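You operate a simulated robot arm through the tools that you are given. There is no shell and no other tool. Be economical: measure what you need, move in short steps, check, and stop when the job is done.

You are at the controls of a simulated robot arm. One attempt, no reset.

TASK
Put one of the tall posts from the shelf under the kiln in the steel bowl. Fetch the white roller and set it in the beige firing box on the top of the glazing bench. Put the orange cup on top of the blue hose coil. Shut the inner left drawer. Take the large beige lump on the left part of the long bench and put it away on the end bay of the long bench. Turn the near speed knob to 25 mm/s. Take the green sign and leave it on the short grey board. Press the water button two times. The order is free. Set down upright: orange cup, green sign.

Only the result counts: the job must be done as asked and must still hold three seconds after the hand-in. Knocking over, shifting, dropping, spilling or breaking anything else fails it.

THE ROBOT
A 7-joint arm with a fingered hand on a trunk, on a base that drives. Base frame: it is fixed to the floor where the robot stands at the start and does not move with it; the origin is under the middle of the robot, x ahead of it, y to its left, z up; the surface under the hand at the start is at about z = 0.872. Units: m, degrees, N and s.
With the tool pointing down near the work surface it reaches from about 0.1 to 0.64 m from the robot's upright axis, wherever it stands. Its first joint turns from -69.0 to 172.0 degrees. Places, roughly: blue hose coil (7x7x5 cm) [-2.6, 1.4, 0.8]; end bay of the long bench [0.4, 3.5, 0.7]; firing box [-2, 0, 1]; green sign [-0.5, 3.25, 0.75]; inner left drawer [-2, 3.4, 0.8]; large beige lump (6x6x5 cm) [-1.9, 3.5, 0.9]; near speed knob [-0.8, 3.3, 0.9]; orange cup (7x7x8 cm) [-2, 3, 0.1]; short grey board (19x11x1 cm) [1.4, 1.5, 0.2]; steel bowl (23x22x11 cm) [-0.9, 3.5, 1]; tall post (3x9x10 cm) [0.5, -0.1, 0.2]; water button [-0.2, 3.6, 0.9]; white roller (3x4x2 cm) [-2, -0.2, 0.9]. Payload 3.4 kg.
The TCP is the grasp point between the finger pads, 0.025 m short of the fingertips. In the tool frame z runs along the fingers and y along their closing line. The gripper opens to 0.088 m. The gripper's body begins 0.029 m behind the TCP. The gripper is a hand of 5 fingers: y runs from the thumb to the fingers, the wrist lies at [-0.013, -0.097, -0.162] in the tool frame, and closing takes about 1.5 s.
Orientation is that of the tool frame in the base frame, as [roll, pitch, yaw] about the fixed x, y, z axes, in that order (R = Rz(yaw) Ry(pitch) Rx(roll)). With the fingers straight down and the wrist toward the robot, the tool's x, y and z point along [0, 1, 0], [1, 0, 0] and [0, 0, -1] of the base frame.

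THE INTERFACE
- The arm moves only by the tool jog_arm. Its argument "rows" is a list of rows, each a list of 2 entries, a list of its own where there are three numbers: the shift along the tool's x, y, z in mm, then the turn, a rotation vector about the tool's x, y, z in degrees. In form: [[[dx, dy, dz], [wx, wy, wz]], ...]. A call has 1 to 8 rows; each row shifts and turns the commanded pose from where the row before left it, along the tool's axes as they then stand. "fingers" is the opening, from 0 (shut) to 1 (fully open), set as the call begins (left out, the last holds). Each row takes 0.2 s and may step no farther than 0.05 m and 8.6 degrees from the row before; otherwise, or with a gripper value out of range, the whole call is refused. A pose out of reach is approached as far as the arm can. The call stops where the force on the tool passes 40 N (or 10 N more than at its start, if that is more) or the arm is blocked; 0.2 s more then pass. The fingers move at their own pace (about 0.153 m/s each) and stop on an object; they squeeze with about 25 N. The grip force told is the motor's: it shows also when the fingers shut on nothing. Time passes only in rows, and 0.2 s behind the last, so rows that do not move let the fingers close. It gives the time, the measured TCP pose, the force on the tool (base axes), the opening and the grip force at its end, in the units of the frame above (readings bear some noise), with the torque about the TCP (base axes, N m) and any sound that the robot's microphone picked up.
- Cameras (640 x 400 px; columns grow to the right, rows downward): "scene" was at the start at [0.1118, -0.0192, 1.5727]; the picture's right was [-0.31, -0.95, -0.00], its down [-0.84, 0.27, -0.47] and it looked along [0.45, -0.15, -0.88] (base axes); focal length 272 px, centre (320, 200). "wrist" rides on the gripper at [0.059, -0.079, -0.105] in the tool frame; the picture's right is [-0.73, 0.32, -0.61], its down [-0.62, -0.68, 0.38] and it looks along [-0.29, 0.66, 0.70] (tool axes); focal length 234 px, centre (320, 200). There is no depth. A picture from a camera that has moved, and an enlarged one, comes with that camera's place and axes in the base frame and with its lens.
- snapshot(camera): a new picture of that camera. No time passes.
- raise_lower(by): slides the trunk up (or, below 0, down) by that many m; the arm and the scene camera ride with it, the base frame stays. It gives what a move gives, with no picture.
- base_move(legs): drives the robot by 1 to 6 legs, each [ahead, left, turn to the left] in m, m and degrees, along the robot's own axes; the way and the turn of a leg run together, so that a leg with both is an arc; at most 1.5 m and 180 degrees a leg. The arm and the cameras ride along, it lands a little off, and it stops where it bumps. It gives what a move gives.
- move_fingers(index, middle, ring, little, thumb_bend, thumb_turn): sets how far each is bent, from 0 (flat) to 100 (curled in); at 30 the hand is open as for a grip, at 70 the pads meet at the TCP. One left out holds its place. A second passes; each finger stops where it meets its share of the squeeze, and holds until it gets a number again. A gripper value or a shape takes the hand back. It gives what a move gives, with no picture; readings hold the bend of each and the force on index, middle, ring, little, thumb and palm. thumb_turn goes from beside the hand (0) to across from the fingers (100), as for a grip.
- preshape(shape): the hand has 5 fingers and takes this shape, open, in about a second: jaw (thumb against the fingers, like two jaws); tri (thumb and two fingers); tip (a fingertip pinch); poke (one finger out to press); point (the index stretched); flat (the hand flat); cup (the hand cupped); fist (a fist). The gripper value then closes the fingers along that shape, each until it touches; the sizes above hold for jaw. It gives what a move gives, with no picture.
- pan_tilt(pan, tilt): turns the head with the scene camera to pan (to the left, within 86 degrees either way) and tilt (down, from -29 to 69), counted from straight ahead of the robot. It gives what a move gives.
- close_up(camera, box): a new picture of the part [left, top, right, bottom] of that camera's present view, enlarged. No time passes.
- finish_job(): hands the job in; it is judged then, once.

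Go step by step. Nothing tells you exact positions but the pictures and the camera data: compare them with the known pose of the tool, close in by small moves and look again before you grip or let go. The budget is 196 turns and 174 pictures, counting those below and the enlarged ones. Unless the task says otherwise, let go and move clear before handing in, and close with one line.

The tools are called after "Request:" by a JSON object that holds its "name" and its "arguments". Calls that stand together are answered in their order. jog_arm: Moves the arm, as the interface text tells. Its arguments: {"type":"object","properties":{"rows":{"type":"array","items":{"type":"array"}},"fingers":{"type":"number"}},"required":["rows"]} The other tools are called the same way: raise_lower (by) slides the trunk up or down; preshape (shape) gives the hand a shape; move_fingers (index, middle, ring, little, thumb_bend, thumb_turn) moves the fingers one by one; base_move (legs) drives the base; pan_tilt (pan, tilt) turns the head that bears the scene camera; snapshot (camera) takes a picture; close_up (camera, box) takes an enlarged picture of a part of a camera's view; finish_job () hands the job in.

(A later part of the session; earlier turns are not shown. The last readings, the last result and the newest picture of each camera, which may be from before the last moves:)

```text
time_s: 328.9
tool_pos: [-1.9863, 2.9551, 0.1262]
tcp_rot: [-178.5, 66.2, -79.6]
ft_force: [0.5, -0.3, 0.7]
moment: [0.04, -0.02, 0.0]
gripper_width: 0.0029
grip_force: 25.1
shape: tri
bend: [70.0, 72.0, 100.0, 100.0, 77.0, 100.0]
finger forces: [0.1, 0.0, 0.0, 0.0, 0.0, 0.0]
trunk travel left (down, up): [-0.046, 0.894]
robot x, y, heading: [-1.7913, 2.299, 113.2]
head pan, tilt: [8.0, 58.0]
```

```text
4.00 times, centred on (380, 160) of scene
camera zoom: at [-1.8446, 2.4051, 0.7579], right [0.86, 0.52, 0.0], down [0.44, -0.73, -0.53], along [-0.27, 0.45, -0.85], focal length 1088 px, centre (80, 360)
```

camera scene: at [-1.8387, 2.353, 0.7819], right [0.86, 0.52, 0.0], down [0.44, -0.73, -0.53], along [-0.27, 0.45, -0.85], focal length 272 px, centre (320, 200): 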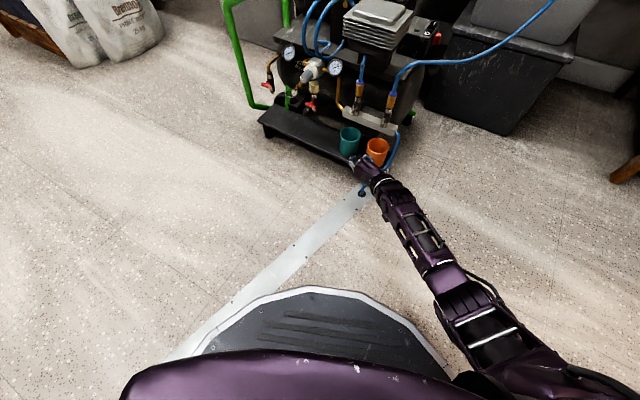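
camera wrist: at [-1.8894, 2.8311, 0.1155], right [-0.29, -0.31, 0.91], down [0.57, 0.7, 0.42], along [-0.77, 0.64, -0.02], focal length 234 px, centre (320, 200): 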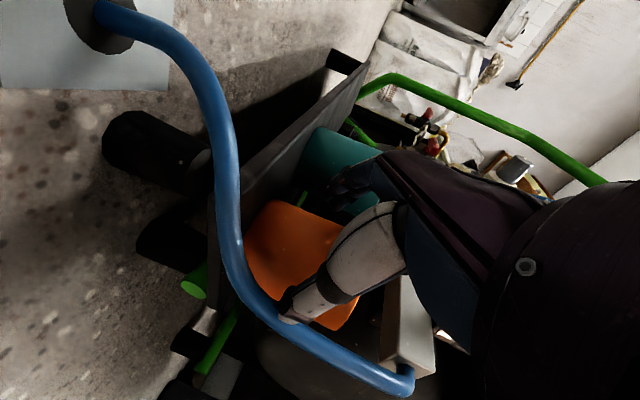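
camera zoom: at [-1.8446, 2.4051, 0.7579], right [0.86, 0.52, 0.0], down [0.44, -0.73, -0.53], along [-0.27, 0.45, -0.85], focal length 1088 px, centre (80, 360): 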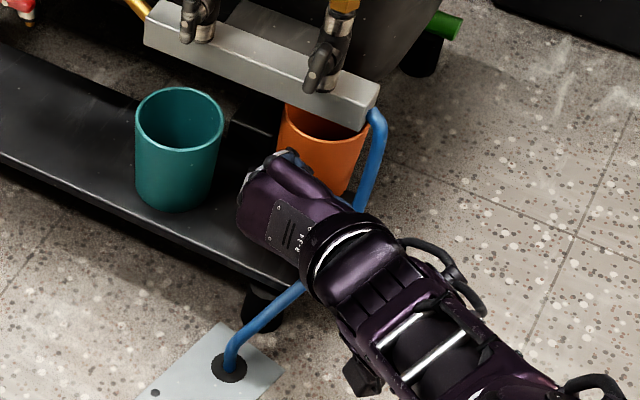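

The cup squirted back 4 cm but still stands upright, partly under the manifold block. I'll back out and go to a tilted rim pinch, with the finger inside the visible front opening and the thumb outside.

Request:
{"name": "jog_arm", "arguments": {"rows": [[[0, 0, -30], [0, 0, 0]], [[0, 0, -30], [0, 0, 0]], [[0, 0, 0], [0, 0, 0]]]}}

Request:
{"name": "base_move", "arguments": {"legs": [[-0.1, 0, 0]]}}

Request:
{"name": "raise_lower", "arguments": {"by": 0.12}}

Request:
{"name": "jog_arm", "arguments": {"rows": [[[0, 0, 0], [0, 7.5, 0]], [[0, 0, 0], [0, 7.5, 0]], [[0, 0, 0], [0, 7.5, 0]], [[0, 0, 0], [0, 7.5, 0]], [[0, 0, 0], [0, 7.5, 0]], [[0, 0, 0], [0, 0, 8.4]], [[0, 0, 0], [0, 0, 8.4]], [[0, 0, 0], [0, 0, 8.4]]], "fingers": 0.4}}

Request:
{"name": "jog_arm", "arguments": {"rows": [[[0, 0, 0], [0, 0, 8.4]], [[0, 0, 0], [0, 0, 8.4]], [[0, 0, 0], [0, 0, 8.4]], [[0, 0, 0], [0, 0, 8.4]], [[0, 0, 0], [0, 0, 8.4]], [[0, 0, 0], [0, 0, 8.4]], [[0, 0, 0], [0, 0, 8.4]], [[0, 0, 0], [0, 0, 0]]]}}

Request:
{"name": "snapshot", "arguments": {"camera": "wrist"}}

Request:
{"name": "close_up", "arguments": {"camera": "scene", "box": [300, 80, 460, 200]}}

```text
time_s: 329.7
tool_pos: [-1.9771, 2.9003, 0.1498]
tcp_rot: [-178.1, 66.2, -79.3]
ft_force: [-0.5, 0.7, -0.3]
moment: [0.0, -0.01, -0.05]
gripper_width: 0.0029
grip_force: 24.9
shape: tri
bend: [70.0, 72.0, 100.0, 100.0, 77.0, 100.0]
finger forces: [0.1, 0.1, 0.1, 0.0, 0.0, 0.1]
trunk travel left (down, up): [-0.046, 0.894]
robot x, y, heading: [-1.7889, 2.2989, 112.9]
head pan, tilt: [8.0, 58.0]
```

```text
time_s: 330.9
tool_pos: [-1.9387, 2.8091, 0.1491]
tcp_rot: [-178.6, 66.2, -79.8]
ft_force: [-0.1, 0.2, -0.1]
moment: [-0.01, -0.03, 0.0]
gripper_width: 0.0028
grip_force: 25.2
shape: tri
bend: [70.0, 72.0, 100.0, 100.0, 77.0, 100.0]
finger forces: [0.1, 0.1, 0.0, 0.1, 0.0, 0.0]
trunk travel left (down, up): [-0.046, 0.894]
robot x, y, heading: [-1.7497, 2.2128, 113.1]
head pan, tilt: [8.0, 58.0]
```

```text
time_s: 332.4
tool_pos: [-1.9383, 2.8086, 0.2688]
tcp_rot: [-178.4, 66.2, -79.5]
ft_force: [0.1, 0.3, -0.7]
moment: [0.01, 0.04, 0.0]
gripper_width: 0.0031
grip_force: 24.7
shape: tri
bend: [70.0, 72.0, 100.0, 100.0, 77.0, 100.0]
finger forces: [0.0, 0.0, 0.1, 0.0, 0.0, 0.1]
trunk travel left (down, up): [-0.166, 0.774]
robot x, y, heading: [-1.7552, 2.2108, 113.0]
head pan, tilt: [8.0, 58.0]
```

```text
time_s: 334.1
tool_pos: [-1.9377, 2.8096, 0.2689]
tcp_rot: [167.4, 26.0, -109.1]
ft_force: [0.2, -0.8, -0.8]
moment: [0.0, -0.04, 0.04]
gripper_width: 0.0029
grip_force: 24.8
shape: tri
bend: [70.0, 72.0, 100.0, 100.0, 77.0, 100.0]
finger forces: [0.0, 0.1, 0.0, 0.0, 0.0, 0.0]
trunk travel left (down, up): [-0.166, 0.774]
robot x, y, heading: [-1.7521, 2.2092, 113.3]
head pan, tilt: [8.0, 58.0]
```

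```text
time_s: 335.9
tool_pos: [-1.8543, 2.8484, 0.2616]
tcp_rot: [150.1, 11.5, -169.4]
ft_force: [0.0, -0.5, 0.1]
moment: [0.02, 0.0, 0.0]
gripper_width: 0.003
grip_force: 24.8
shape: tri
bend: [70.0, 72.0, 100.0, 100.0, 77.0, 100.0]
finger forces: [0.1, 0.1, 0.1, 0.1, 0.1, 0.0]
trunk travel left (down, up): [-0.166, 0.774]
robot x, y, heading: [-1.7493, 2.2121, 113.0]
head pan, tilt: [8.0, 58.0]
stopped in row 8: the arm was blocked; the commanded pose is now the measured one
```

```text
33 pictures are left
camera wrist: at [-1.899, 2.7176, 0.3013], right [0.57, 0.08, 0.82], down [0.81, -0.25, -0.54], along [0.16, 0.96, -0.21], focal length 234 px, centre (320, 200)
```

wrist: 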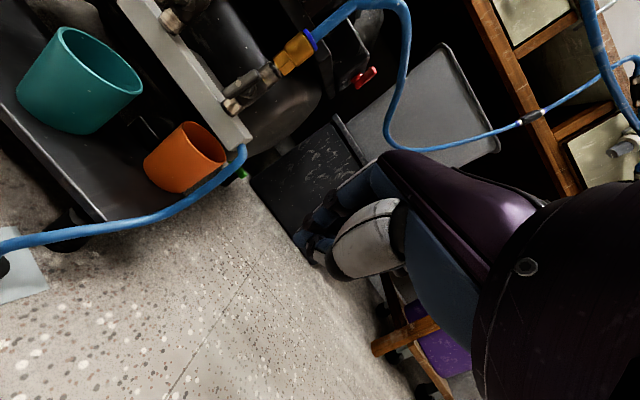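

```text
3.33 times, centred on (380, 140) of scene
camera zoom: at [-1.8058, 2.3144, 0.8779], right [0.86, 0.52, 0.0], down [0.44, -0.73, -0.53], along [-0.27, 0.45, -0.85], focal length 907 px, centre (120, 400)
```

zoom: 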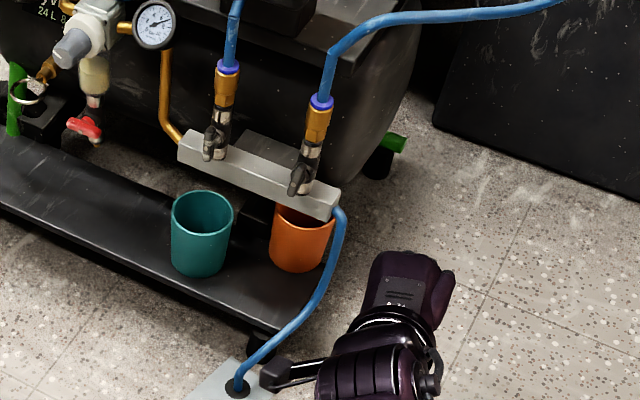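

The view is clear: the cup's front opening is reachable, but the arm got blocked in this low posture. I'll raise, turn the base a little, and finish re-orienting the hand there.

Request:
{"name": "raise_lower", "arguments": {"by": 0.25}}

Request:
{"name": "base_move", "arguments": {"legs": [[-0.08, 0, -9]]}}

Request:
{"name": "jog_arm", "arguments": {"rows": [[[25, 0, 0], [-1.37, 3.37, -5.87]], [[25, 0, 0], [-1.37, 3.37, -5.87]], [[25, 0, 0], [-1.37, 3.37, -5.87]], [[0, 0, 0], [-1.37, 3.37, -5.87]], [[0, 0, 0], [0, 0, 7.2]], [[0, 0, 0], [0, 0, 7.2]], [[0, 0, 0], [0, 0, 7.2]], [[0, 0, 0], [0, 0, 0]]], "fingers": 0.4}}

```text
time_s: 338.5
tool_pos: [-1.8552, 2.8465, 0.5107]
tcp_rot: [150.2, 11.6, -169.4]
ft_force: [0.7, -0.2, 0.4]
moment: [-0.01, 0.0, 0.01]
gripper_width: 0.0027
grip_force: 24.9
shape: tri
bend: [70.0, 72.0, 100.0, 100.0, 77.0, 100.0]
finger forces: [0.1, 0.0, 0.0, 0.2, 0.0, 0.0]
trunk travel left (down, up): [-0.416, 0.524]
robot x, y, heading: [-1.751, 2.2075, 113.1]
head pan, tilt: [8.0, 58.0]
```

```text
time_s: 339.5
tool_pos: [-1.7262, 2.7804, 0.5125]
tcp_rot: [150.0, 11.4, -178.4]
ft_force: [-0.9, -0.2, -0.4]
moment: [0.01, 0.0, 0.04]
gripper_width: 0.003
grip_force: 25.0
shape: tri
bend: [70.0, 72.0, 100.0, 100.0, 77.0, 100.0]
finger forces: [0.1, 0.1, 0.0, 0.0, 0.0, 0.0]
trunk travel left (down, up): [-0.416, 0.524]
robot x, y, heading: [-1.7276, 2.1323, 103.9]
head pan, tilt: [8.0, 58.0]
```

```text
time_s: 341.3
tool_pos: [-1.7832, 2.7734, 0.4931]
tcp_rot: [148.1, 1.7, -170.1]
ft_force: [-0.4, -0.2, -0.3]
moment: [-0.01, 0.0, -0.01]
gripper_width: 0.003
grip_force: 24.8
shape: tri
bend: [70.0, 72.0, 100.0, 100.0, 77.0, 100.0]
finger forces: [0.0, 0.0, 0.0, 0.1, 0.0, 0.1]
trunk travel left (down, up): [-0.416, 0.524]
robot x, y, heading: [-1.726, 2.1319, 104.0]
head pan, tilt: [8.0, 58.0]
```

The hand is in the tilted natural pose again. I'll shift it left relative to the base, open the pinch, drive up near the cup and lower.

Request:
{"name": "jog_arm", "arguments": {"rows": [[[43, 0, 0], [0, 0, 0]], [[43, 0, 0], [0, 0, 0]], [[43, 0, 0], [0, 0, 0]], [[0, 0, 0], [0, 0, 0]]], "fingers": 0.45}}

Request:
{"name": "base_move", "arguments": {"legs": [[0.145, 0.03, 0]]}}

Request:
{"name": "raise_lower", "arguments": {"by": -0.29}}

Request:
{"name": "snapshot", "arguments": {"camera": "wrist"}}

Request:
{"name": "close_up", "arguments": {"camera": "scene", "box": [290, 90, 450, 210]}}

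```text
time_s: 342.3
tool_pos: [-1.9107, 2.7551, 0.4973]
tcp_rot: [147.6, 1.0, -170.2]
ft_force: [0.2, -0.4, -0.3]
moment: [-0.03, 0.01, 0.03]
gripper_width: 0.0395
grip_force: 0.1
shape: tri
bend: [74.0, 47.0, 99.0, 99.0, 71.0, 100.0]
finger forces: [0.0, 0.0, 0.0, 0.1, 0.1, 0.0]
out of reach, approached as far as the arm can: row 1
trunk travel left (down, up): [-0.416, 0.524]
robot x, y, heading: [-1.7256, 2.1349, 103.6]
head pan, tilt: [8.0, 58.0]
```

```text
time_s: 343.7
tool_pos: [-1.9726, 2.8863, 0.495]
tcp_rot: [147.9, 1.1, -170.2]
ft_force: [0.0, 0.5, -1.0]
moment: [-0.04, 0.0, -0.01]
gripper_width: 0.0391
grip_force: 0.1
shape: tri
bend: [74.0, 47.0, 99.0, 99.0, 71.0, 100.0]
finger forces: [0.1, 0.1, 0.0, 0.0, 0.0, 0.0]
trunk travel left (down, up): [-0.416, 0.524]
robot x, y, heading: [-1.7926, 2.2649, 103.9]
head pan, tilt: [8.0, 58.0]
```

```text
time_s: 346.6
tool_pos: [-1.9697, 2.8888, 0.205]
tcp_rot: [147.9, 1.3, -170.3]
ft_force: [0.7, 0.1, 0.5]
moment: [0.0, -0.01, -0.01]
gripper_width: 0.0392
grip_force: 0.0
shape: tri
bend: [74.0, 47.0, 99.0, 99.0, 71.0, 100.0]
finger forces: [0.0, 0.1, 0.1, 0.0, 0.0, 0.0]
trunk travel left (down, up): [-0.126, 0.814]
robot x, y, heading: [-1.7938, 2.2641, 103.8]
head pan, tilt: [8.0, 58.0]
```

```text
31 pictures are left
camera wrist: at [-2.0084, 2.7578, 0.2511], right [0.71, 0.07, 0.7], down [0.69, -0.26, -0.67], along [0.13, 0.96, -0.23], focal length 234 px, centre (320, 200)
```

wrist: 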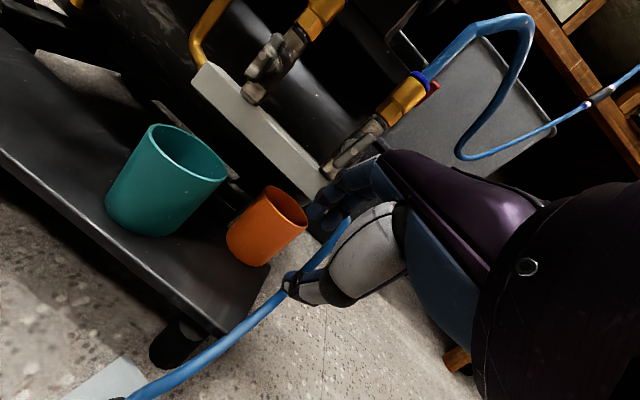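

```text
3.33 times, centred on (370, 150) of scene
camera zoom: at [-1.8271, 2.38, 0.8379], right [0.93, 0.37, 0.0], down [0.31, -0.79, -0.53], along [-0.2, 0.49, -0.85], focal length 907 px, centre (153, 367)
```

zoom: 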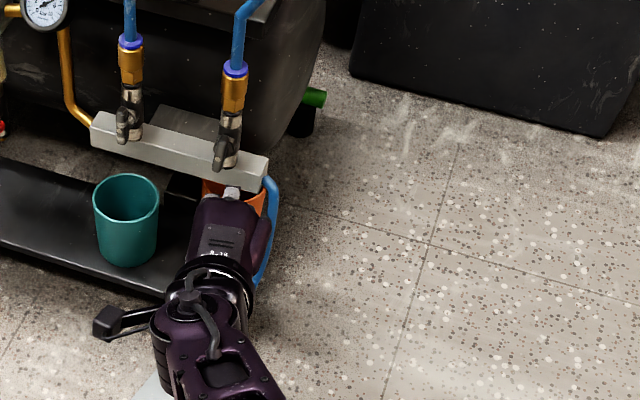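

Now the hand is square in front of the cup, whose near wall is at y≈2.996. I'll lower 33 mm and roll ahead 77 mm to a point from which I can slide diagonally in over the near wall.

Request:
{"name": "raise_lower", "arguments": {"by": -0.033}}

Request:
{"name": "base_move", "arguments": {"legs": [[0.075, -0.006, 0]]}}

Request:
{"name": "snapshot", "arguments": {"camera": "wrist"}}

```text
time_s: 347.4
tool_pos: [-1.9688, 2.8883, 0.1721]
tcp_rot: [147.8, 1.3, -170.3]
ft_force: [-0.2, -0.1, 0.4]
moment: [0.02, -0.03, 0.01]
gripper_width: 0.0395
grip_force: 0.0
shape: tri
bend: [74.0, 47.0, 99.0, 99.0, 71.0, 100.0]
finger forces: [0.0, 0.0, 0.1, 0.0, 0.0, 0.1]
trunk travel left (down, up): [-0.093, 0.847]
robot x, y, heading: [-1.7882, 2.2662, 103.7]
head pan, tilt: [8.0, 58.0]
```

```text
time_s: 348.4
tool_pos: [-1.9767, 2.936, 0.1671]
tcp_rot: [148.5, 1.4, -169.9]
ft_force: [-2.4, -22.4, -3.3]
moment: [0.52, -0.08, 0.07]
gripper_width: 0.0341
grip_force: 0.1
shape: tri
bend: [74.0, 59.0, 99.0, 99.0, 71.0, 100.0]
finger forces: [0.1, 22.1, 0.0, 0.0, 0.0, 0.0]
trunk travel left (down, up): [-0.093, 0.847]
robot x, y, heading: [-1.799, 2.3182, 103.7]
head pan, tilt: [8.0, 58.0]
stopped in leg 1: the force on the tool passed its limit at 80 N (the readings are from after the stop); the commanded pose is now the measured one
```

```text
29 pictures are left
camera wrist: at [-2.0154, 2.8058, 0.214], right [0.71, 0.08, 0.7], down [0.7, -0.26, -0.67], along [0.13, 0.96, -0.24], focal length 234 px, centre (320, 200)
```

wrist: 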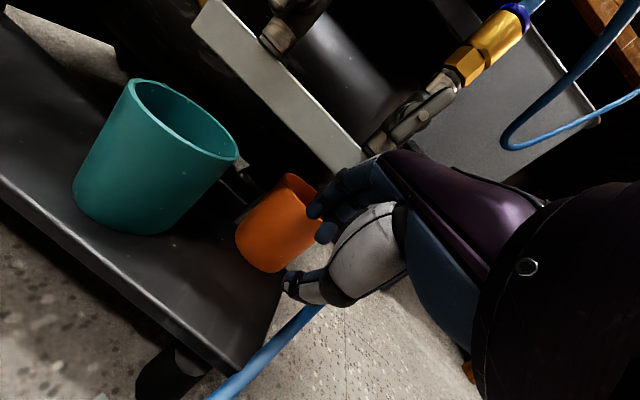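

The finger backs hit the block, which overhangs the cup, so the rim pinch isn't possible. I'll return to the level side grasp: back off, raise, re-orient, then enter deeper with the hand low under the block.

Request:
{"name": "base_move", "arguments": {"legs": [[-0.15, 0, 0], [0, 0, 9]]}}

Request:
{"name": "raise_lower", "arguments": {"by": 0.25}}

Request:
{"name": "jog_arm", "arguments": {"rows": [[[-45, 0, 0], [0, 0, -8.4]], [[-40, 0, 0], [0, 0, -8.4]], [[0, 0, 0], [0, 0, -8.4]], [[0, 0, 0], [0, 0, -8.4]], [[0, 0, 0], [0, 0, -8.4]], [[0, 0, 0], [0, 0, -8.4]], [[0, 0, 0], [0, 0, -8.4]], [[0, 0, 0], [0, 0, -8.4]]], "fingers": 1.0}}

Request:
{"name": "jog_arm", "arguments": {"rows": [[[0, 0, 0], [0, 0, -8.4]], [[0, 0, 0], [0, 0, -8.4]], [[0, 0, 0], [0, -8, 0]], [[0, 0, 0], [0, -8, 0]], [[0, 0, 0], [0, -8, 0]], [[0, 0, 0], [0, -8, 0]], [[0, 0, 0], [0, -8, 0]], [[0, 0, 0], [0, 0, 0]]]}}

Request:
{"name": "close_up", "arguments": {"camera": "scene", "box": [290, 80, 450, 200]}}

```text
time_s: 350.4
tool_pos: [-2.0384, 2.7518, 0.1688]
tcp_rot: [148.3, 1.4, -160.8]
ft_force: [0.0, -0.1, -0.6]
moment: [0.02, 0.03, 0.04]
gripper_width: 0.0393
grip_force: 0.1
shape: tri
bend: [74.0, 47.0, 99.0, 99.0, 71.0, 100.0]
finger forces: [0.1, 0.1, 0.0, 0.0, 0.1, 0.0]
trunk travel left (down, up): [-0.093, 0.847]
robot x, y, heading: [-1.7611, 2.1686, 112.9]
head pan, tilt: [8.0, 58.0]
```

```text
time_s: 353.0
tool_pos: [-2.0374, 2.7523, 0.4195]
tcp_rot: [148.2, 1.4, -160.8]
ft_force: [-0.3, 0.5, -0.3]
moment: [0.01, -0.01, 0.03]
gripper_width: 0.0394
grip_force: 0.0
shape: tri
bend: [74.0, 47.0, 99.0, 99.0, 71.0, 100.0]
finger forces: [0.1, 0.0, 0.0, 0.1, 0.0, 0.0]
trunk travel left (down, up): [-0.343, 0.597]
robot x, y, heading: [-1.7631, 2.1704, 113.0]
head pan, tilt: [8.0, 58.0]
```

```text
time_s: 354.8
tool_pos: [-1.9597, 2.7851, 0.4239]
tcp_rot: [167.8, 29.5, -96.5]
ft_force: [0.5, -0.2, 0.0]
moment: [-0.02, 0.01, 0.02]
gripper_width: 0.088
grip_force: 0.1
shape: tri
bend: [30.0, 30.0, 99.0, 99.0, 30.0, 98.0]
finger forces: [0.0, 0.0, 0.1, 0.0, 0.0, 0.0]
trunk travel left (down, up): [-0.343, 0.597]
robot x, y, heading: [-1.7625, 2.1711, 113.0]
head pan, tilt: [8.0, 58.0]
```

```text
time_s: 356.6
tool_pos: [-1.9579, 2.7851, 0.4222]
tcp_rot: [174.3, 71.6, -81.3]
ft_force: [1.1, 0.0, 0.2]
moment: [0.01, -0.03, -0.01]
gripper_width: 0.088
grip_force: 0.1
shape: tri
bend: [30.0, 30.0, 99.0, 99.0, 30.0, 98.0]
finger forces: [0.0, 0.0, 0.0, 0.1, 0.1, 0.0]
trunk travel left (down, up): [-0.343, 0.597]
robot x, y, heading: [-1.7618, 2.1696, 113.0]
head pan, tilt: [8.0, 58.0]
```

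```text
3.33 times, centred on (370, 140) of scene
camera zoom: at [-1.8162, 2.2751, 1.0549], right [0.86, 0.52, 0.0], down [0.44, -0.73, -0.53], along [-0.27, 0.45, -0.85], focal length 907 px, centre (153, 400)
```

zoom: 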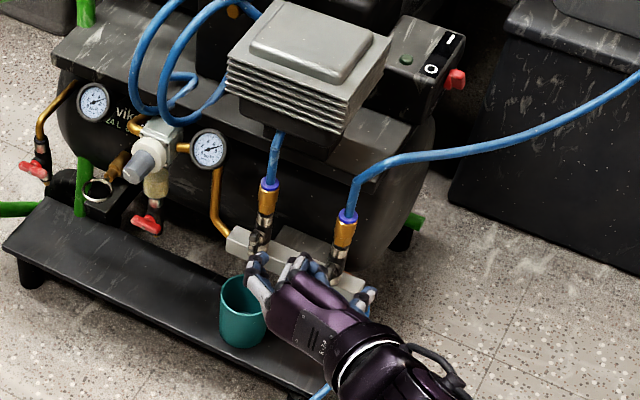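

Hand re-oriented. I'll yaw it 9° to square up, lower to just above tray level in front of the cup, and look.

Request:
{"name": "jog_arm", "arguments": {"rows": [[[0, 0, 0], [4.27, -0.14, 1.41]], [[0, 0, 0], [4.27, -0.14, 1.41]], [[0, 0, 0], [0, 0, 0]]], "fingers": 0.87}}

Request:
{"name": "raise_lower", "arguments": {"by": -0.3}}

Request:
{"name": "snapshot", "arguments": {"camera": "wrist"}}

Request:
{"name": "close_up", "arguments": {"camera": "scene", "box": [310, 80, 450, 180]}}

```text
time_s: 357.4
tool_pos: [-1.9602, 2.7856, 0.4243]
tcp_rot: [174.5, 71.6, -90.1]
ft_force: [0.2, 0.2, -0.1]
moment: [0.04, 0.0, 0.03]
gripper_width: 0.0767
grip_force: 0.1
shape: tri
bend: [28.0, 32.0, 99.0, 99.0, 40.0, 98.0]
finger forces: [0.1, 0.1, 0.0, 0.0, 0.1, 0.1]
trunk travel left (down, up): [-0.343, 0.597]
robot x, y, heading: [-1.7622, 2.1686, 113.3]
head pan, tilt: [8.0, 58.0]
```

```text
time_s: 360.4
tool_pos: [-1.9605, 2.7849, 0.1227]
tcp_rot: [174.2, 71.7, -90.4]
ft_force: [0.0, 0.8, -0.9]
moment: [-0.01, 0.0, 0.0]
gripper_width: 0.0767
grip_force: 0.1
shape: tri
bend: [28.0, 32.0, 99.0, 99.0, 40.0, 98.0]
finger forces: [0.0, 0.1, 0.0, 0.0, 0.1, 0.0]
trunk travel left (down, up): [-0.043, 0.897]
robot x, y, heading: [-1.7616, 2.1697, 113.2]
head pan, tilt: [8.0, 58.0]
```

```text
27 pictures are left
camera wrist: at [-1.8722, 2.6749, 0.0988], right [-0.26, -0.37, 0.89], down [0.64, 0.62, 0.45], along [-0.72, 0.69, 0.08], focal length 234 px, centre (320, 200)
```

wrist: 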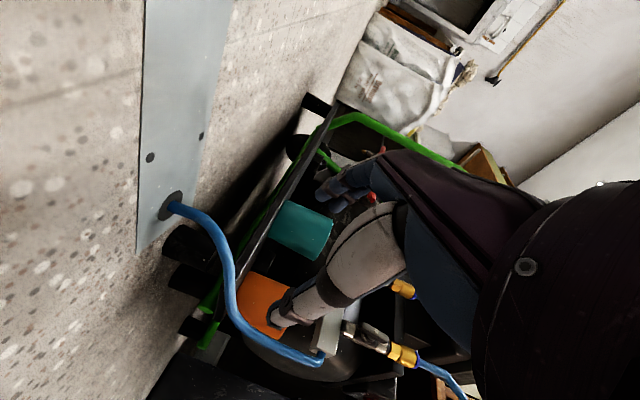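

```text
4.00 times, centred on (380, 130) of scene
camera zoom: at [-1.8162, 2.275, 0.7549], right [0.86, 0.52, 0.0], down [0.44, -0.73, -0.53], along [-0.27, 0.45, -0.85], focal length 1088 px, centre (80, 480)
```

zoom: 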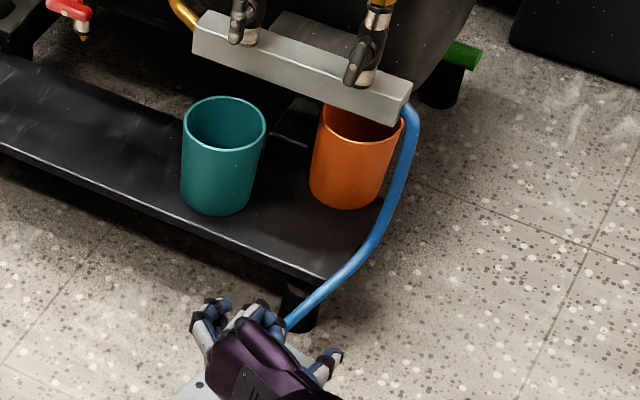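

A clear view now: coming in from the south-east, the fingers can pass over the low part of the hose and the thumb can go north of it, under the block. I'll drive round to that side, heading 155°, tilting the hand a bit more.

Request:
{"name": "raise_lower", "arguments": {"by": 0.1}}

Request:
{"name": "jog_arm", "arguments": {"rows": [[[0, 0, 0], [-4.7, 0.2, -1.6]], [[0, 0, 0], [-4.7, 0.2, -1.6]], [[0, 0, 0], [0, 8, 0]], [[0, 0, 0], [0, 0, 0]]]}}

Request:
{"name": "base_move", "arguments": {"legs": [[0, -0.556, 0], [0, 0, 42], [0, -0.256, 0]]}}

Request:
{"name": "snapshot", "arguments": {"camera": "wrist"}}

Request:
{"name": "snapshot", "arguments": {"camera": "scene"}}

```text
time_s: 361.7
tool_pos: [-1.9599, 2.7855, 0.2225]
tcp_rot: [174.3, 71.6, -90.4]
ft_force: [0.2, -0.3, 0.4]
moment: [-0.03, -0.02, 0.02]
gripper_width: 0.0767
grip_force: 0.1
shape: tri
bend: [28.0, 32.0, 99.0, 99.0, 40.0, 98.0]
finger forces: [0.0, 0.0, 0.0, 0.0, 0.1, 0.0]
trunk travel left (down, up): [-0.143, 0.797]
robot x, y, heading: [-1.7611, 2.1694, 112.7]
head pan, tilt: [8.0, 58.0]
```

```text
time_s: 362.7
tool_pos: [-1.9587, 2.7854, 0.2237]
tcp_rot: [176.2, 63.4, -78.4]
ft_force: [-0.8, -0.9, 0.8]
moment: [0.04, 0.02, 0.0]
gripper_width: 0.0767
grip_force: 0.1
shape: tri
bend: [28.0, 32.0, 99.0, 99.0, 40.0, 98.0]
finger forces: [0.1, 0.0, 0.0, 0.1, 0.0, 0.1]
trunk travel left (down, up): [-0.143, 0.797]
robot x, y, heading: [-1.7608, 2.1684, 112.8]
head pan, tilt: [8.0, 58.0]
```

```text
time_s: 369.3
tool_pos: [-1.6997, 2.9456, 0.2229]
tcp_rot: [176.4, 63.5, -36.1]
ft_force: [0.8, -0.1, -0.2]
moment: [-0.03, -0.01, 0.02]
gripper_width: 0.0765
grip_force: 0.0
shape: tri
bend: [28.0, 32.0, 99.0, 99.0, 40.0, 98.0]
finger forces: [0.0, 0.0, 0.0, 0.1, 0.0, 0.1]
trunk travel left (down, up): [-0.143, 0.797]
robot x, y, heading: [-1.1369, 2.6224, 154.9]
head pan, tilt: [8.0, 58.0]
```

```text
25 pictures are left
camera wrist: at [-1.5564, 2.9476, 0.2156], right [0.03, -0.37, 0.93], down [-0.15, 0.92, 0.37], along [-0.99, -0.14, -0.03], focal length 234 px, centre (320, 200)
```

wrist: 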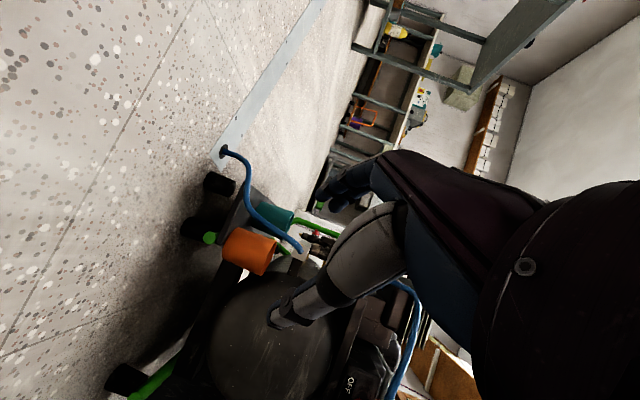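

```text
24 pictures are left
camera scene: at [-1.2506, 2.6639, 0.8549], right [0.29, 0.96, 0.0], down [0.81, -0.25, -0.53], along [-0.51, 0.15, -0.85], focal length 272 px, centre (320, 200)
```

scene: 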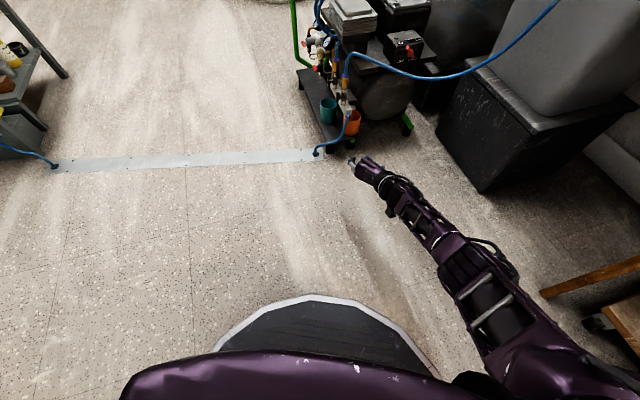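

From this side the gap works: hose low in front, tank about 3 cm behind the cup. I'll open a little more, move to the pre-approach point at grip height and check.

Request:
{"name": "jog_arm", "arguments": {"rows": [[[0, 0, 0], [0, 0, 0]], [[0, 0, 0], [0, 0, 0]]], "fingers": 0.97}}

Request:
{"name": "base_move", "arguments": {"legs": [[0.16, 0.07, 0]]}}

Request:
{"name": "raise_lower", "arguments": {"by": -0.085}}

Request:
{"name": "close_up", "arguments": {"camera": "scene", "box": [280, 70, 420, 180]}}

Request:
{"name": "snapshot", "arguments": {"camera": "wrist"}}

```text
time_s: 369.9
tool_pos: [-1.6989, 2.9468, 0.2243]
tcp_rot: [176.0, 63.6, -36.4]
ft_force: [0.1, -0.3, 0.0]
moment: [0.0, -0.02, 0.0]
gripper_width: 0.0854
grip_force: 0.1
shape: tri
bend: [31.0, 31.0, 99.0, 99.0, 31.0, 98.0]
finger forces: [0.0, 0.0, 0.1, 0.0, 0.0, 0.0]
trunk travel left (down, up): [-0.143, 0.797]
robot x, y, heading: [-1.1425, 2.6182, 155.2]
head pan, tilt: [8.0, 58.0]
```

```text
time_s: 371.4
tool_pos: [-1.8724, 2.949, 0.2229]
tcp_rot: [176.3, 63.6, -36.2]
ft_force: [0.2, -0.7, 0.6]
moment: [-0.02, 0.0, -0.04]
gripper_width: 0.0853
grip_force: 0.0
shape: tri
bend: [31.0, 31.0, 99.0, 99.0, 31.0, 98.0]
finger forces: [0.1, 0.0, 0.0, 0.0, 0.0, 0.0]
trunk travel left (down, up): [-0.143, 0.797]
robot x, y, heading: [-1.312, 2.6284, 155.1]
head pan, tilt: [8.0, 58.0]
```

```text
time_s: 372.6
tool_pos: [-1.8723, 2.9496, 0.138]
tcp_rot: [176.3, 63.5, -36.2]
ft_force: [0.2, 0.2, 0.4]
moment: [0.0, -0.02, 0.01]
gripper_width: 0.0856
grip_force: 0.0
shape: tri
bend: [31.0, 31.0, 99.0, 99.0, 31.0, 98.0]
finger forces: [0.0, 0.0, 0.0, 0.0, 0.0, 0.0]
trunk travel left (down, up): [-0.058, 0.882]
robot x, y, heading: [-1.312, 2.6246, 155.3]
head pan, tilt: [8.0, 58.0]
```

```text
3.64 times, centred on (350, 125) of scene
camera zoom: at [-1.4235, 2.6671, 0.7699], right [0.29, 0.96, 0.0], down [0.81, -0.25, -0.53], along [-0.51, 0.15, -0.85], focal length 989 px, centre (211, 473)
```

zoom: 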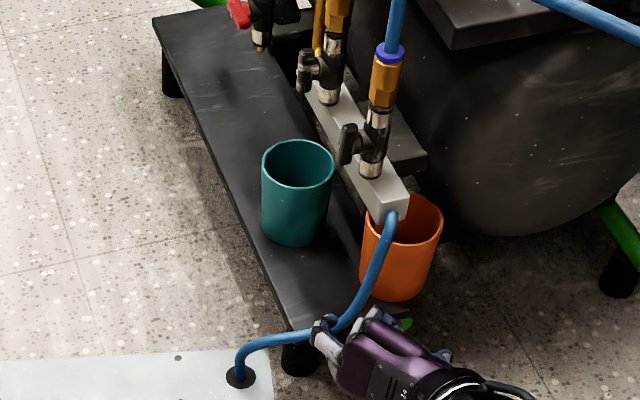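

```text
22 pictures are left
camera wrist: at [-1.729, 2.9512, 0.1306], right [0.03, -0.37, 0.93], down [-0.14, 0.92, 0.37], along [-0.99, -0.14, -0.03], focal length 234 px, centre (320, 200)
```

wrist: 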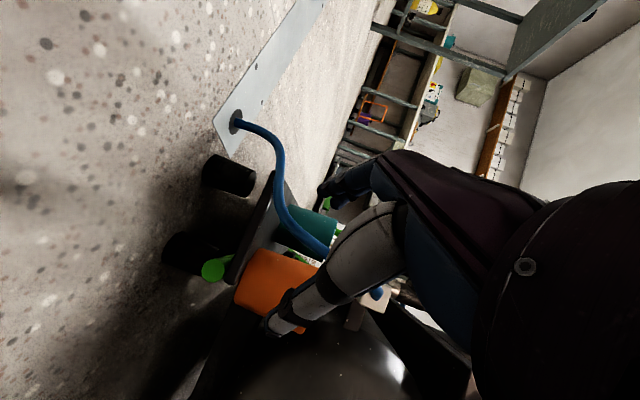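

From here I see the cup's east side is open: the block covers only its far rim and the hose runs on its left. So a rim pinch on the near wall from this side will work. I'll back off, raise and re-orient to the tilted natural pose.

Request:
{"name": "base_move", "arguments": {"legs": [[-0.12, 0, 0], [0, 0, 9]]}}

Request:
{"name": "raise_lower", "arguments": {"by": 0.32}}

Request:
{"name": "jog_arm", "arguments": {"rows": [[[0, 0, 0], [0, 8, 0]], [[0, 0, 0], [0, 8, 0]], [[0, 0, 0], [0, 8, 0]], [[0, 0, 0], [0, 7, 0]], [[0, 0, 0], [0, 0, 8.4]], [[0, 0, 0], [0, 0, 8.4]], [[0, 0, 0], [0, 0, 8.4]], [[0, 0, 0], [0, 0, 8.4]]], "fingers": 0.45}}

Request:
{"name": "jog_arm", "arguments": {"rows": [[[0, 0, 0], [0, 0, 8.4]], [[0, 0, 0], [0, 0, 8.4]], [[0, 0, 0], [0, 0, 8.4]], [[0, 0, 0], [0, 0, 8.4]], [[0, 0, 0], [0, 0, 8.4]], [[0, 0, 0], [0, 0, 6]], [[0, 0, 0], [0, 0, 0]]]}}

```text
time_s: 374.5
tool_pos: [-1.805, 2.805, 0.1386]
tcp_rot: [176.3, 63.6, -27.2]
ft_force: [-0.6, -0.7, 0.6]
moment: [-0.02, -0.01, 0.01]
gripper_width: 0.0855
grip_force: 0.1
shape: tri
bend: [31.0, 31.0, 99.0, 99.0, 31.0, 98.0]
finger forces: [0.0, 0.0, 0.1, 0.0, 0.0, 0.0]
trunk travel left (down, up): [-0.058, 0.882]
robot x, y, heading: [-1.2047, 2.5723, 163.9]
head pan, tilt: [8.0, 58.0]
```

```text
time_s: 377.7
tool_pos: [-1.8061, 2.8057, 0.4579]
tcp_rot: [176.2, 63.7, -27.3]
ft_force: [0.5, 0.2, 0.2]
moment: [-0.03, -0.01, 0.03]
gripper_width: 0.0854
grip_force: 0.1
shape: tri
bend: [31.0, 31.0, 99.0, 99.0, 31.0, 98.0]
finger forces: [0.0, 0.1, 0.1, 0.1, 0.0, 0.1]
trunk travel left (down, up): [-0.378, 0.562]
robot x, y, heading: [-1.2026, 2.5743, 164.1]
head pan, tilt: [8.0, 58.0]
```

```text
time_s: 379.5
tool_pos: [-1.8057, 2.8066, 0.4587]
tcp_rot: [159.0, 25.6, -62.9]
ft_force: [-0.5, 0.3, -0.4]
moment: [0.02, -0.03, -0.02]
gripper_width: 0.04
grip_force: 0.0
shape: tri
bend: [74.0, 46.0, 99.0, 99.0, 71.0, 100.0]
finger forces: [0.0, 0.1, 0.1, 0.0, 0.0, 0.1]
trunk travel left (down, up): [-0.378, 0.562]
robot x, y, heading: [-1.207, 2.5721, 163.6]
head pan, tilt: [8.0, 58.0]
```

```text
time_s: 381.3
tool_pos: [-1.7993, 2.8358, 0.4548]
tcp_rot: [147.4, 5.4, -108.0]
ft_force: [-0.6, -0.1, 0.2]
moment: [-0.06, 0.02, -0.04]
gripper_width: 0.0399
grip_force: 0.1
shape: tri
bend: [74.0, 46.0, 99.0, 99.0, 71.0, 100.0]
finger forces: [0.1, 0.0, 0.0, 0.1, 0.0, 0.0]
trunk travel left (down, up): [-0.378, 0.562]
robot x, y, heading: [-1.2027, 2.5728, 164.2]
head pan, tilt: [8.0, 58.0]
stopped in row 7: the arm was blocked; the commanded pose is now the measured one
```

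The pose is good enough. Triangulated cup rim centre: (−1.987, 3.009, 0.158); the block end and hose fitting are at (−1.945, 2.972, 0.21). I'll lower here, then approach the cup's east wall horizontally.

Request:
{"name": "raise_lower", "arguments": {"by": -0.25}}

Request:
{"name": "base_move", "arguments": {"legs": [[0, -0.127, 0], [0.12, 0, 0]]}}

Request:
{"name": "close_up", "arguments": {"camera": "scene", "box": [270, 60, 410, 170]}}

Request:
{"name": "snapshot", "arguments": {"camera": "wrist"}}

```text
time_s: 383.9
tool_pos: [-1.7986, 2.8364, 0.203]
tcp_rot: [147.6, 5.2, -108.0]
ft_force: [0.8, 0.6, -0.1]
moment: [-0.02, 0.02, -0.02]
gripper_width: 0.0399
grip_force: 0.0
shape: tri
bend: [74.0, 46.0, 99.0, 99.0, 71.0, 100.0]
finger forces: [0.0, 0.0, 0.1, 0.0, 0.1, 0.0]
trunk travel left (down, up): [-0.128, 0.812]
robot x, y, heading: [-1.2034, 2.5752, 164.1]
head pan, tilt: [8.0, 58.0]
```

```text
time_s: 386.0
tool_pos: [-1.8814, 2.9901, 0.2037]
tcp_rot: [147.6, 5.2, -108.0]
ft_force: [0.2, -1.0, -1.1]
moment: [0.0, 0.03, -0.01]
gripper_width: 0.04
grip_force: 0.0
shape: tri
bend: [74.0, 46.0, 99.0, 99.0, 71.0, 100.0]
finger forces: [0.1, 0.1, 0.1, 0.0, 0.0, 0.1]
trunk travel left (down, up): [-0.128, 0.812]
robot x, y, heading: [-1.2845, 2.7282, 164.2]
head pan, tilt: [8.0, 58.0]
```

```text
3.64 times, centred on (340, 115) of scene
camera zoom: at [-1.4009, 2.751, 0.8399], right [0.14, 0.99, 0.0], down [0.84, -0.12, -0.53], along [-0.52, 0.07, -0.85], focal length 989 px, centre (247, 509)
```

zoom: 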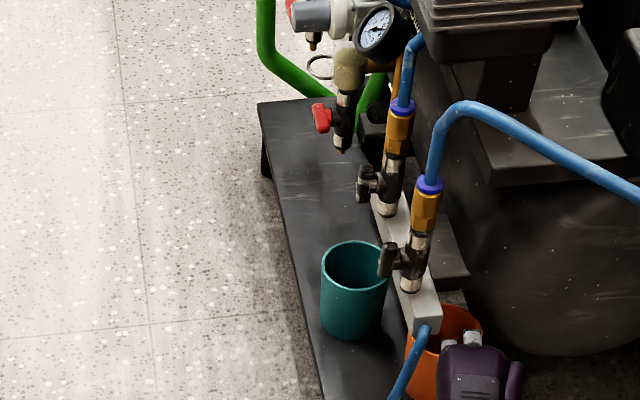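

```text
20 pictures are left
camera wrist: at [-1.7845, 2.8922, 0.2449], right [0.25, 0.61, 0.75], down [0.56, 0.54, -0.63], along [-0.79, 0.58, -0.21], focal length 234 px, centre (320, 200)
```

wrist: 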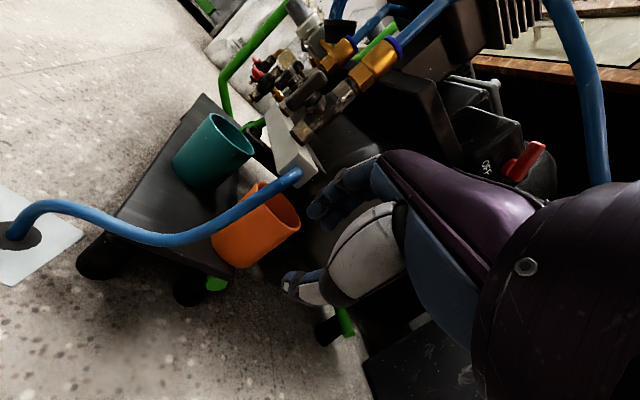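

Everything lines up; the near wall is at about (−1.945, 3.007). I'll roll ahead 58 mm and lower 60 mm with the trunk.

Request:
{"name": "base_move", "arguments": {"legs": [[0.058, 0, 0]]}}

Request:
{"name": "raise_lower", "arguments": {"by": -0.058}}

Request:
{"name": "snapshot", "arguments": {"camera": "wrist"}}

```text
time_s: 386.9
tool_pos: [-1.9385, 3.0064, 0.2043]
tcp_rot: [147.4, 5.3, -108.1]
ft_force: [0.8, 0.0, -0.9]
moment: [0.02, -0.04, -0.01]
gripper_width: 0.0396
grip_force: 0.0
shape: tri
bend: [74.0, 46.0, 99.0, 99.0, 71.0, 100.0]
finger forces: [0.0, 0.0, 0.0, 0.1, 0.0, 0.1]
trunk travel left (down, up): [-0.128, 0.812]
robot x, y, heading: [-1.3407, 2.7432, 164.0]
head pan, tilt: [8.0, 58.0]
```

```text
time_s: 387.9
tool_pos: [-1.9392, 3.0068, 0.1461]
tcp_rot: [147.4, 5.4, -107.9]
ft_force: [-1.0, -0.2, -0.3]
moment: [0.01, 0.02, 0.02]
gripper_width: 0.0397
grip_force: 0.0
shape: tri
bend: [74.0, 46.0, 99.0, 99.0, 71.0, 100.0]
finger forces: [0.1, 0.0, 0.0, 0.0, 0.0, 0.0]
trunk travel left (down, up): [-0.07, 0.87]
robot x, y, heading: [-1.3429, 2.7438, 164.3]
head pan, tilt: [8.0, 58.0]
```

```text
19 pictures are left
camera wrist: at [-1.8411, 2.9082, 0.1868], right [0.25, 0.61, 0.75], down [0.56, 0.54, -0.63], along [-0.79, 0.58, -0.21], focal length 234 px, centre (320, 200)
```

wrist: 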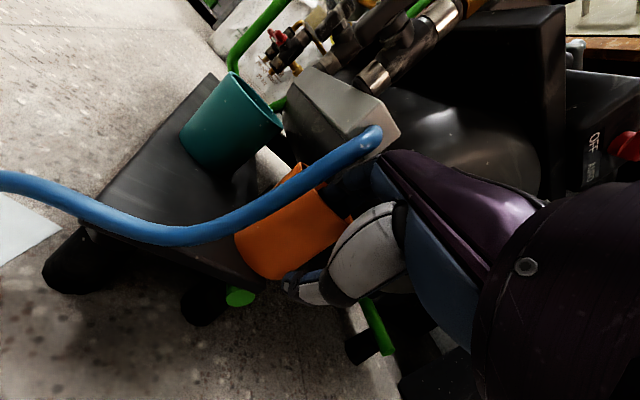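

No contact forces, the fingers are inside and the thumb outside. I'll close and lift slightly.

Request:
{"name": "jog_arm", "arguments": {"rows": [[[0, 0, 0], [0, 0, 0]], [[0, 0, 0], [0, 0, 0]], [[0, 0, 0], [0, 0, 0]], [[0, 0, 0], [0, 0, 0]], [[0, 0, 0], [0, 0, 0]], [[0, 0, 0], [0, 0, 0]]], "fingers": 0.0}}

Request:
{"name": "raise_lower", "arguments": {"by": 0.012}}

Request:
{"name": "snapshot", "arguments": {"camera": "wrist"}}

```text
time_s: 389.3
tool_pos: [-1.9374, 3.0055, 0.1453]
tcp_rot: [147.5, 5.3, -107.9]
ft_force: [0.8, 0.6, -0.1]
moment: [0.0, -0.05, -0.01]
gripper_width: 0.0
grip_force: 24.5
shape: tri
bend: [70.0, 70.0, 100.0, 100.0, 70.0, 100.0]
finger forces: [11.4, 11.1, 0.0, 0.0, 21.9, 0.0]
trunk travel left (down, up): [-0.07, 0.87]
robot x, y, heading: [-1.3389, 2.7408, 164.2]
head pan, tilt: [8.0, 58.0]
```

```text
time_s: 389.9
tool_pos: [-1.9381, 3.0053, 0.1576]
tcp_rot: [147.5, 5.4, -108.0]
ft_force: [0.8, -0.3, -0.8]
moment: [-0.05, -0.01, 0.0]
gripper_width: 0.0001
grip_force: 24.7
shape: tri
bend: [70.0, 70.0, 100.0, 100.0, 70.0, 100.0]
finger forces: [11.3, 11.1, 0.1, 0.0, 21.9, 0.1]
trunk travel left (down, up): [-0.082, 0.858]
robot x, y, heading: [-1.3425, 2.7462, 164.1]
head pan, tilt: [8.0, 58.0]
```

```text
18 pictures are left
camera wrist: at [-1.8409, 2.9086, 0.1988], right [0.25, 0.61, 0.75], down [0.56, 0.54, -0.63], along [-0.79, 0.58, -0.21], focal length 234 px, centre (320, 200)
```

wrist: 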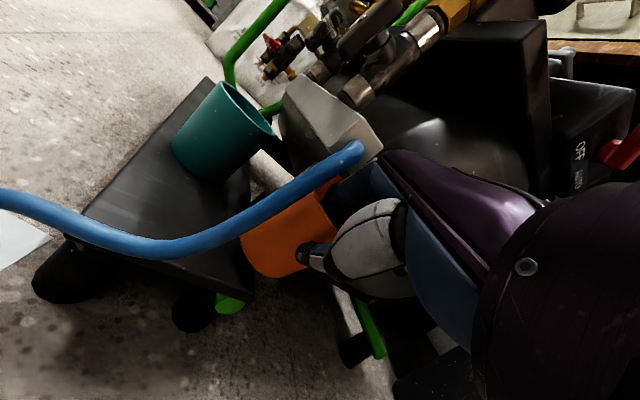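

The cup wall is pinched firmly. I'll slide it east, clear of the hose and block, then back away.

Request:
{"name": "base_move", "arguments": {"legs": [[-0.112, -0.044, 0], [-0.25, 0, 0]]}}

Request:
{"name": "raise_lower", "arguments": {"by": 0.4}}

Request:
{"name": "close_up", "arguments": {"camera": "scene", "box": [230, 20, 450, 180]}}

```text
time_s: 392.6
tool_pos: [-1.5841, 2.9514, 0.1569]
tcp_rot: [147.4, 5.4, -108.2]
ft_force: [-0.2, 0.7, -0.6]
moment: [0.02, -0.02, 0.01]
gripper_width: 0.0001
grip_force: 25.0
shape: tri
bend: [70.0, 70.0, 100.0, 100.0, 70.0, 100.0]
finger forces: [11.3, 11.3, 0.1, 0.1, 21.9, 0.1]
trunk travel left (down, up): [-0.082, 0.858]
robot x, y, heading: [-0.9901, 2.688, 163.8]
head pan, tilt: [8.0, 58.0]
```

```text
time_s: 396.4
tool_pos: [-1.5835, 2.9516, 0.5574]
tcp_rot: [147.3, 5.4, -108.2]
ft_force: [-0.5, -0.4, 0.4]
moment: [0.0, -0.02, 0.0]
gripper_width: 0.0001
grip_force: 25.1
shape: tri
bend: [70.0, 70.0, 100.0, 100.0, 70.0, 100.0]
finger forces: [11.5, 11.3, 0.0, 0.0, 22.0, 0.1]
trunk travel left (down, up): [-0.482, 0.458]
robot x, y, heading: [-0.9886, 2.6884, 164.1]
head pan, tilt: [8.0, 58.0]
```

```text
2.50 times, centred on (340, 100) of scene
camera zoom: at [-1.1038, 2.7118, 1.1938], right [0.14, 0.99, 0.0], down [0.84, -0.12, -0.53], along [-0.52, 0.07, -0.85], focal length 680 px, centre (270, 450)
```

zoom: 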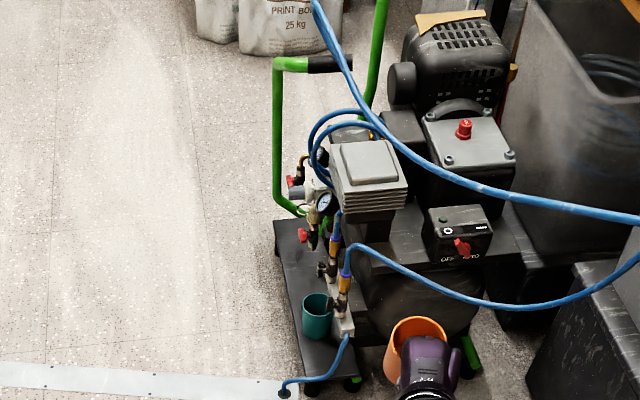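

The cup is in hand and the hoses and teal cup are unmoved. I'll raise fully and drive south-west toward the blue hose coil.

Request:
{"name": "raise_lower", "arguments": {"by": 0.4}}

Request:
{"name": "base_move", "arguments": {"legs": [[0, 0, 61], [0.88, 0, 0]]}}

Request:
{"name": "pan_tilt", "arguments": {"pan": -10, "tilt": 45}}

Request:
{"name": "snapshot", "arguments": {"camera": "scene"}}

```text
time_s: 400.2
tool_pos: [-1.5839, 2.9522, 0.9576]
tcp_rot: [147.5, 5.4, -108.2]
ft_force: [0.1, 1.1, 0.0]
moment: [-0.01, -0.02, 0.01]
gripper_width: 0.0002
grip_force: 25.1
shape: tri
bend: [70.0, 70.0, 100.0, 100.0, 70.0, 100.0]
finger forces: [11.4, 11.4, 0.0, 0.0, 22.0, 0.1]
trunk travel left (down, up): [-0.882, 0.058]
robot x, y, heading: [-0.984, 2.6847, 163.8]
head pan, tilt: [8.0, 58.0]
```

```text
time_s: 405.9
tool_pos: [-1.8199, 1.9113, 0.9559]
tcp_rot: [147.7, 5.4, -42.7]
ft_force: [-0.8, -0.6, -1.3]
moment: [0.02, -0.02, 0.02]
gripper_width: 0.0
grip_force: 24.8
shape: tri
bend: [70.0, 70.0, 100.0, 100.0, 71.0, 100.0]
finger forces: [11.5, 11.4, 0.1, 0.0, 22.0, 0.0]
trunk travel left (down, up): [-0.882, 0.058]
robot x, y, heading: [-1.332, 2.3456, -130.6]
head pan, tilt: [8.0, 58.0]
stopped in leg 2: the robot was blocked; the commanded pose is now the measured one
```

```text
time_s: 406.7
tool_pos: [-1.819, 1.9129, 0.9588]
tcp_rot: [147.4, 5.4, -42.8]
ft_force: [-0.4, 0.4, -0.5]
moment: [0.02, -0.07, -0.01]
gripper_width: 0.0
grip_force: 24.8
shape: tri
bend: [70.0, 70.0, 100.0, 100.0, 71.0, 100.0]
finger forces: [11.5, 11.4, 0.0, 0.0, 22.0, 0.0]
trunk travel left (down, up): [-0.882, 0.058]
robot x, y, heading: [-1.329, 2.3452, -130.6]
head pan, tilt: [-10.0, 45.0]
```

```text
16 pictures are left
camera scene: at [-1.4238, 2.255, 1.611], right [-0.63, 0.77, 0.0], down [0.55, 0.45, -0.71], along [-0.55, -0.45, -0.71], focal length 272 px, centre (320, 200)
```

scene: 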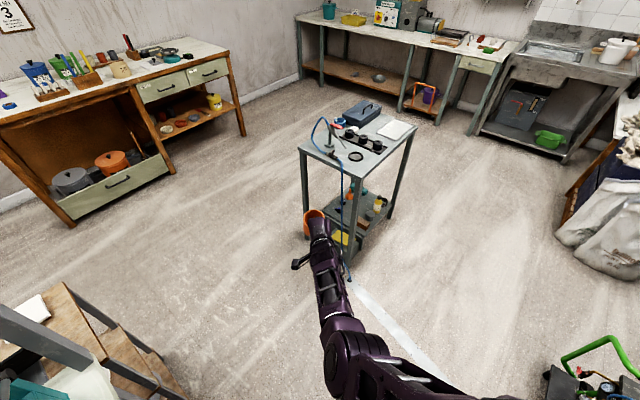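

I bumped lightly near the rack, so I'll route wider. The trolley ahead holds the coil; I'll zoom in on its top.

Request:
{"name": "close_up", "arguments": {"camera": "scene", "box": [280, 85, 440, 195]}}

```text
3.64 times, centred on (360, 140) of scene
camera zoom: at [-1.4238, 2.255, 1.611], right [-0.63, 0.77, 0.0], down [0.55, 0.45, -0.71], along [-0.55, -0.45, -0.71], focal length 989 px, centre (174, 418)
```

zoom: 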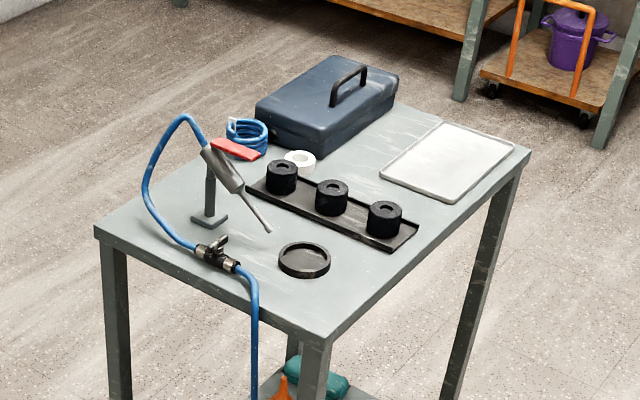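

The blue coil is near (−2.6, 1.44), close to the trolley's south edge. I'll drive down the lane east of the trolley and come at it from the south.

Request:
{"name": "base_move", "arguments": {"legs": [[0, -0.35, 0], [0, 0, 40.6], [0, -0.18, 0], [1.0, 0, 0], [0.8, 0, 0]]}}

Request:
{"name": "base_move", "arguments": {"legs": [[0, 0, 90], [0, 0, 90], [-0.15, 0, 0]]}}

```text
time_s: 420.6
tool_pos: [-1.8542, 0.132, 0.9595]
tcp_rot: [147.4, 5.4, -1.3]
ft_force: [-0.2, 0.1, 0.2]
moment: [-0.01, 0.01, 0.01]
gripper_width: 0.0
grip_force: 24.7
shape: tri
bend: [70.0, 70.0, 100.0, 100.0, 71.0, 100.0]
finger forces: [11.3, 11.3, 0.1, 0.0, 21.7, 0.0]
trunk travel left (down, up): [-0.882, 0.058]
robot x, y, heading: [-1.7736, 0.7823, -89.2]
head pan, tilt: [-10.0, 45.0]
```

```text
time_s: 429.6
tool_pos: [-1.6826, 1.2772, 0.9576]
tcp_rot: [147.4, 5.4, 177.9]
ft_force: [-0.6, 0.2, -1.7]
moment: [0.0, 0.0, 0.0]
gripper_width: 0.0
grip_force: 25.3
shape: tri
bend: [70.0, 70.0, 100.0, 100.0, 71.0, 100.0]
finger forces: [10.8, 11.1, 0.0, 0.1, 21.0, 0.1]
trunk travel left (down, up): [-0.882, 0.058]
robot x, y, heading: [-1.7758, 0.6338, 89.9]
head pan, tilt: [-10.0, 45.0]
```

Request:
{"name": "base_move", "arguments": {"legs": [[0, 0.89, 0]]}}

Request:
{"name": "pan_tilt", "arguments": {"pan": -4, "tilt": 52}}

Request:
{"name": "close_up", "arguments": {"camera": "scene", "box": [220, 40, 480, 240]}}

```text
time_s: 434.2
tool_pos: [-2.5643, 1.2745, 0.9578]
tcp_rot: [147.4, 5.4, 178.2]
ft_force: [0.0, 0.2, 0.1]
moment: [0.02, -0.01, -0.03]
gripper_width: 0.0
grip_force: 25.1
shape: tri
bend: [70.0, 70.0, 100.0, 100.0, 71.0, 100.0]
finger forces: [10.8, 11.2, 0.0, 0.0, 20.9, 0.0]
trunk travel left (down, up): [-0.882, 0.058]
robot x, y, heading: [-2.6545, 0.6244, 90.6]
head pan, tilt: [-10.0, 45.0]
```

```text
time_s: 434.9
tool_pos: [-2.565, 1.2745, 0.9591]
tcp_rot: [147.5, 5.5, 178.3]
ft_force: [-0.7, -0.2, -1.0]
moment: [0.0, 0.01, 0.01]
gripper_width: 0.0003
grip_force: 25.2
shape: tri
bend: [70.0, 70.0, 100.0, 100.0, 71.0, 100.0]
finger forces: [10.8, 11.0, 0.0, 0.1, 20.9, 0.0]
trunk travel left (down, up): [-0.882, 0.058]
robot x, y, heading: [-2.6535, 0.6354, 90.4]
head pan, tilt: [-4.0, 52.0]
```

```text
2.00 times, centred on (350, 140) of scene
camera zoom: at [-2.6452, 0.7541, 1.6014], right [1.0, -0.06, 0.0], down [-0.05, -0.79, -0.62], along [0.04, 0.61, -0.79], focal length 544 px, centre (260, 320)
```

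zoom: 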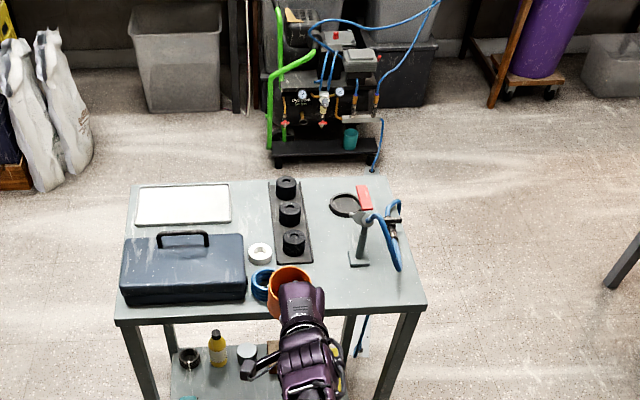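

Request:
{"name": "snapshot", "arguments": {"camera": "wrist"}}

```text
13 pictures are left
camera wrist: at [-2.6317, 1.1543, 0.9988], right [0.66, -0.07, 0.75], down [0.68, -0.39, -0.63], along [0.34, 0.92, -0.2], focal length 234 px, centre (320, 200)
```

wrist: 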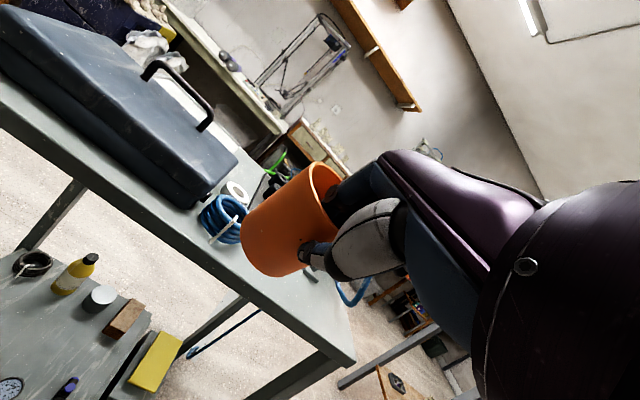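

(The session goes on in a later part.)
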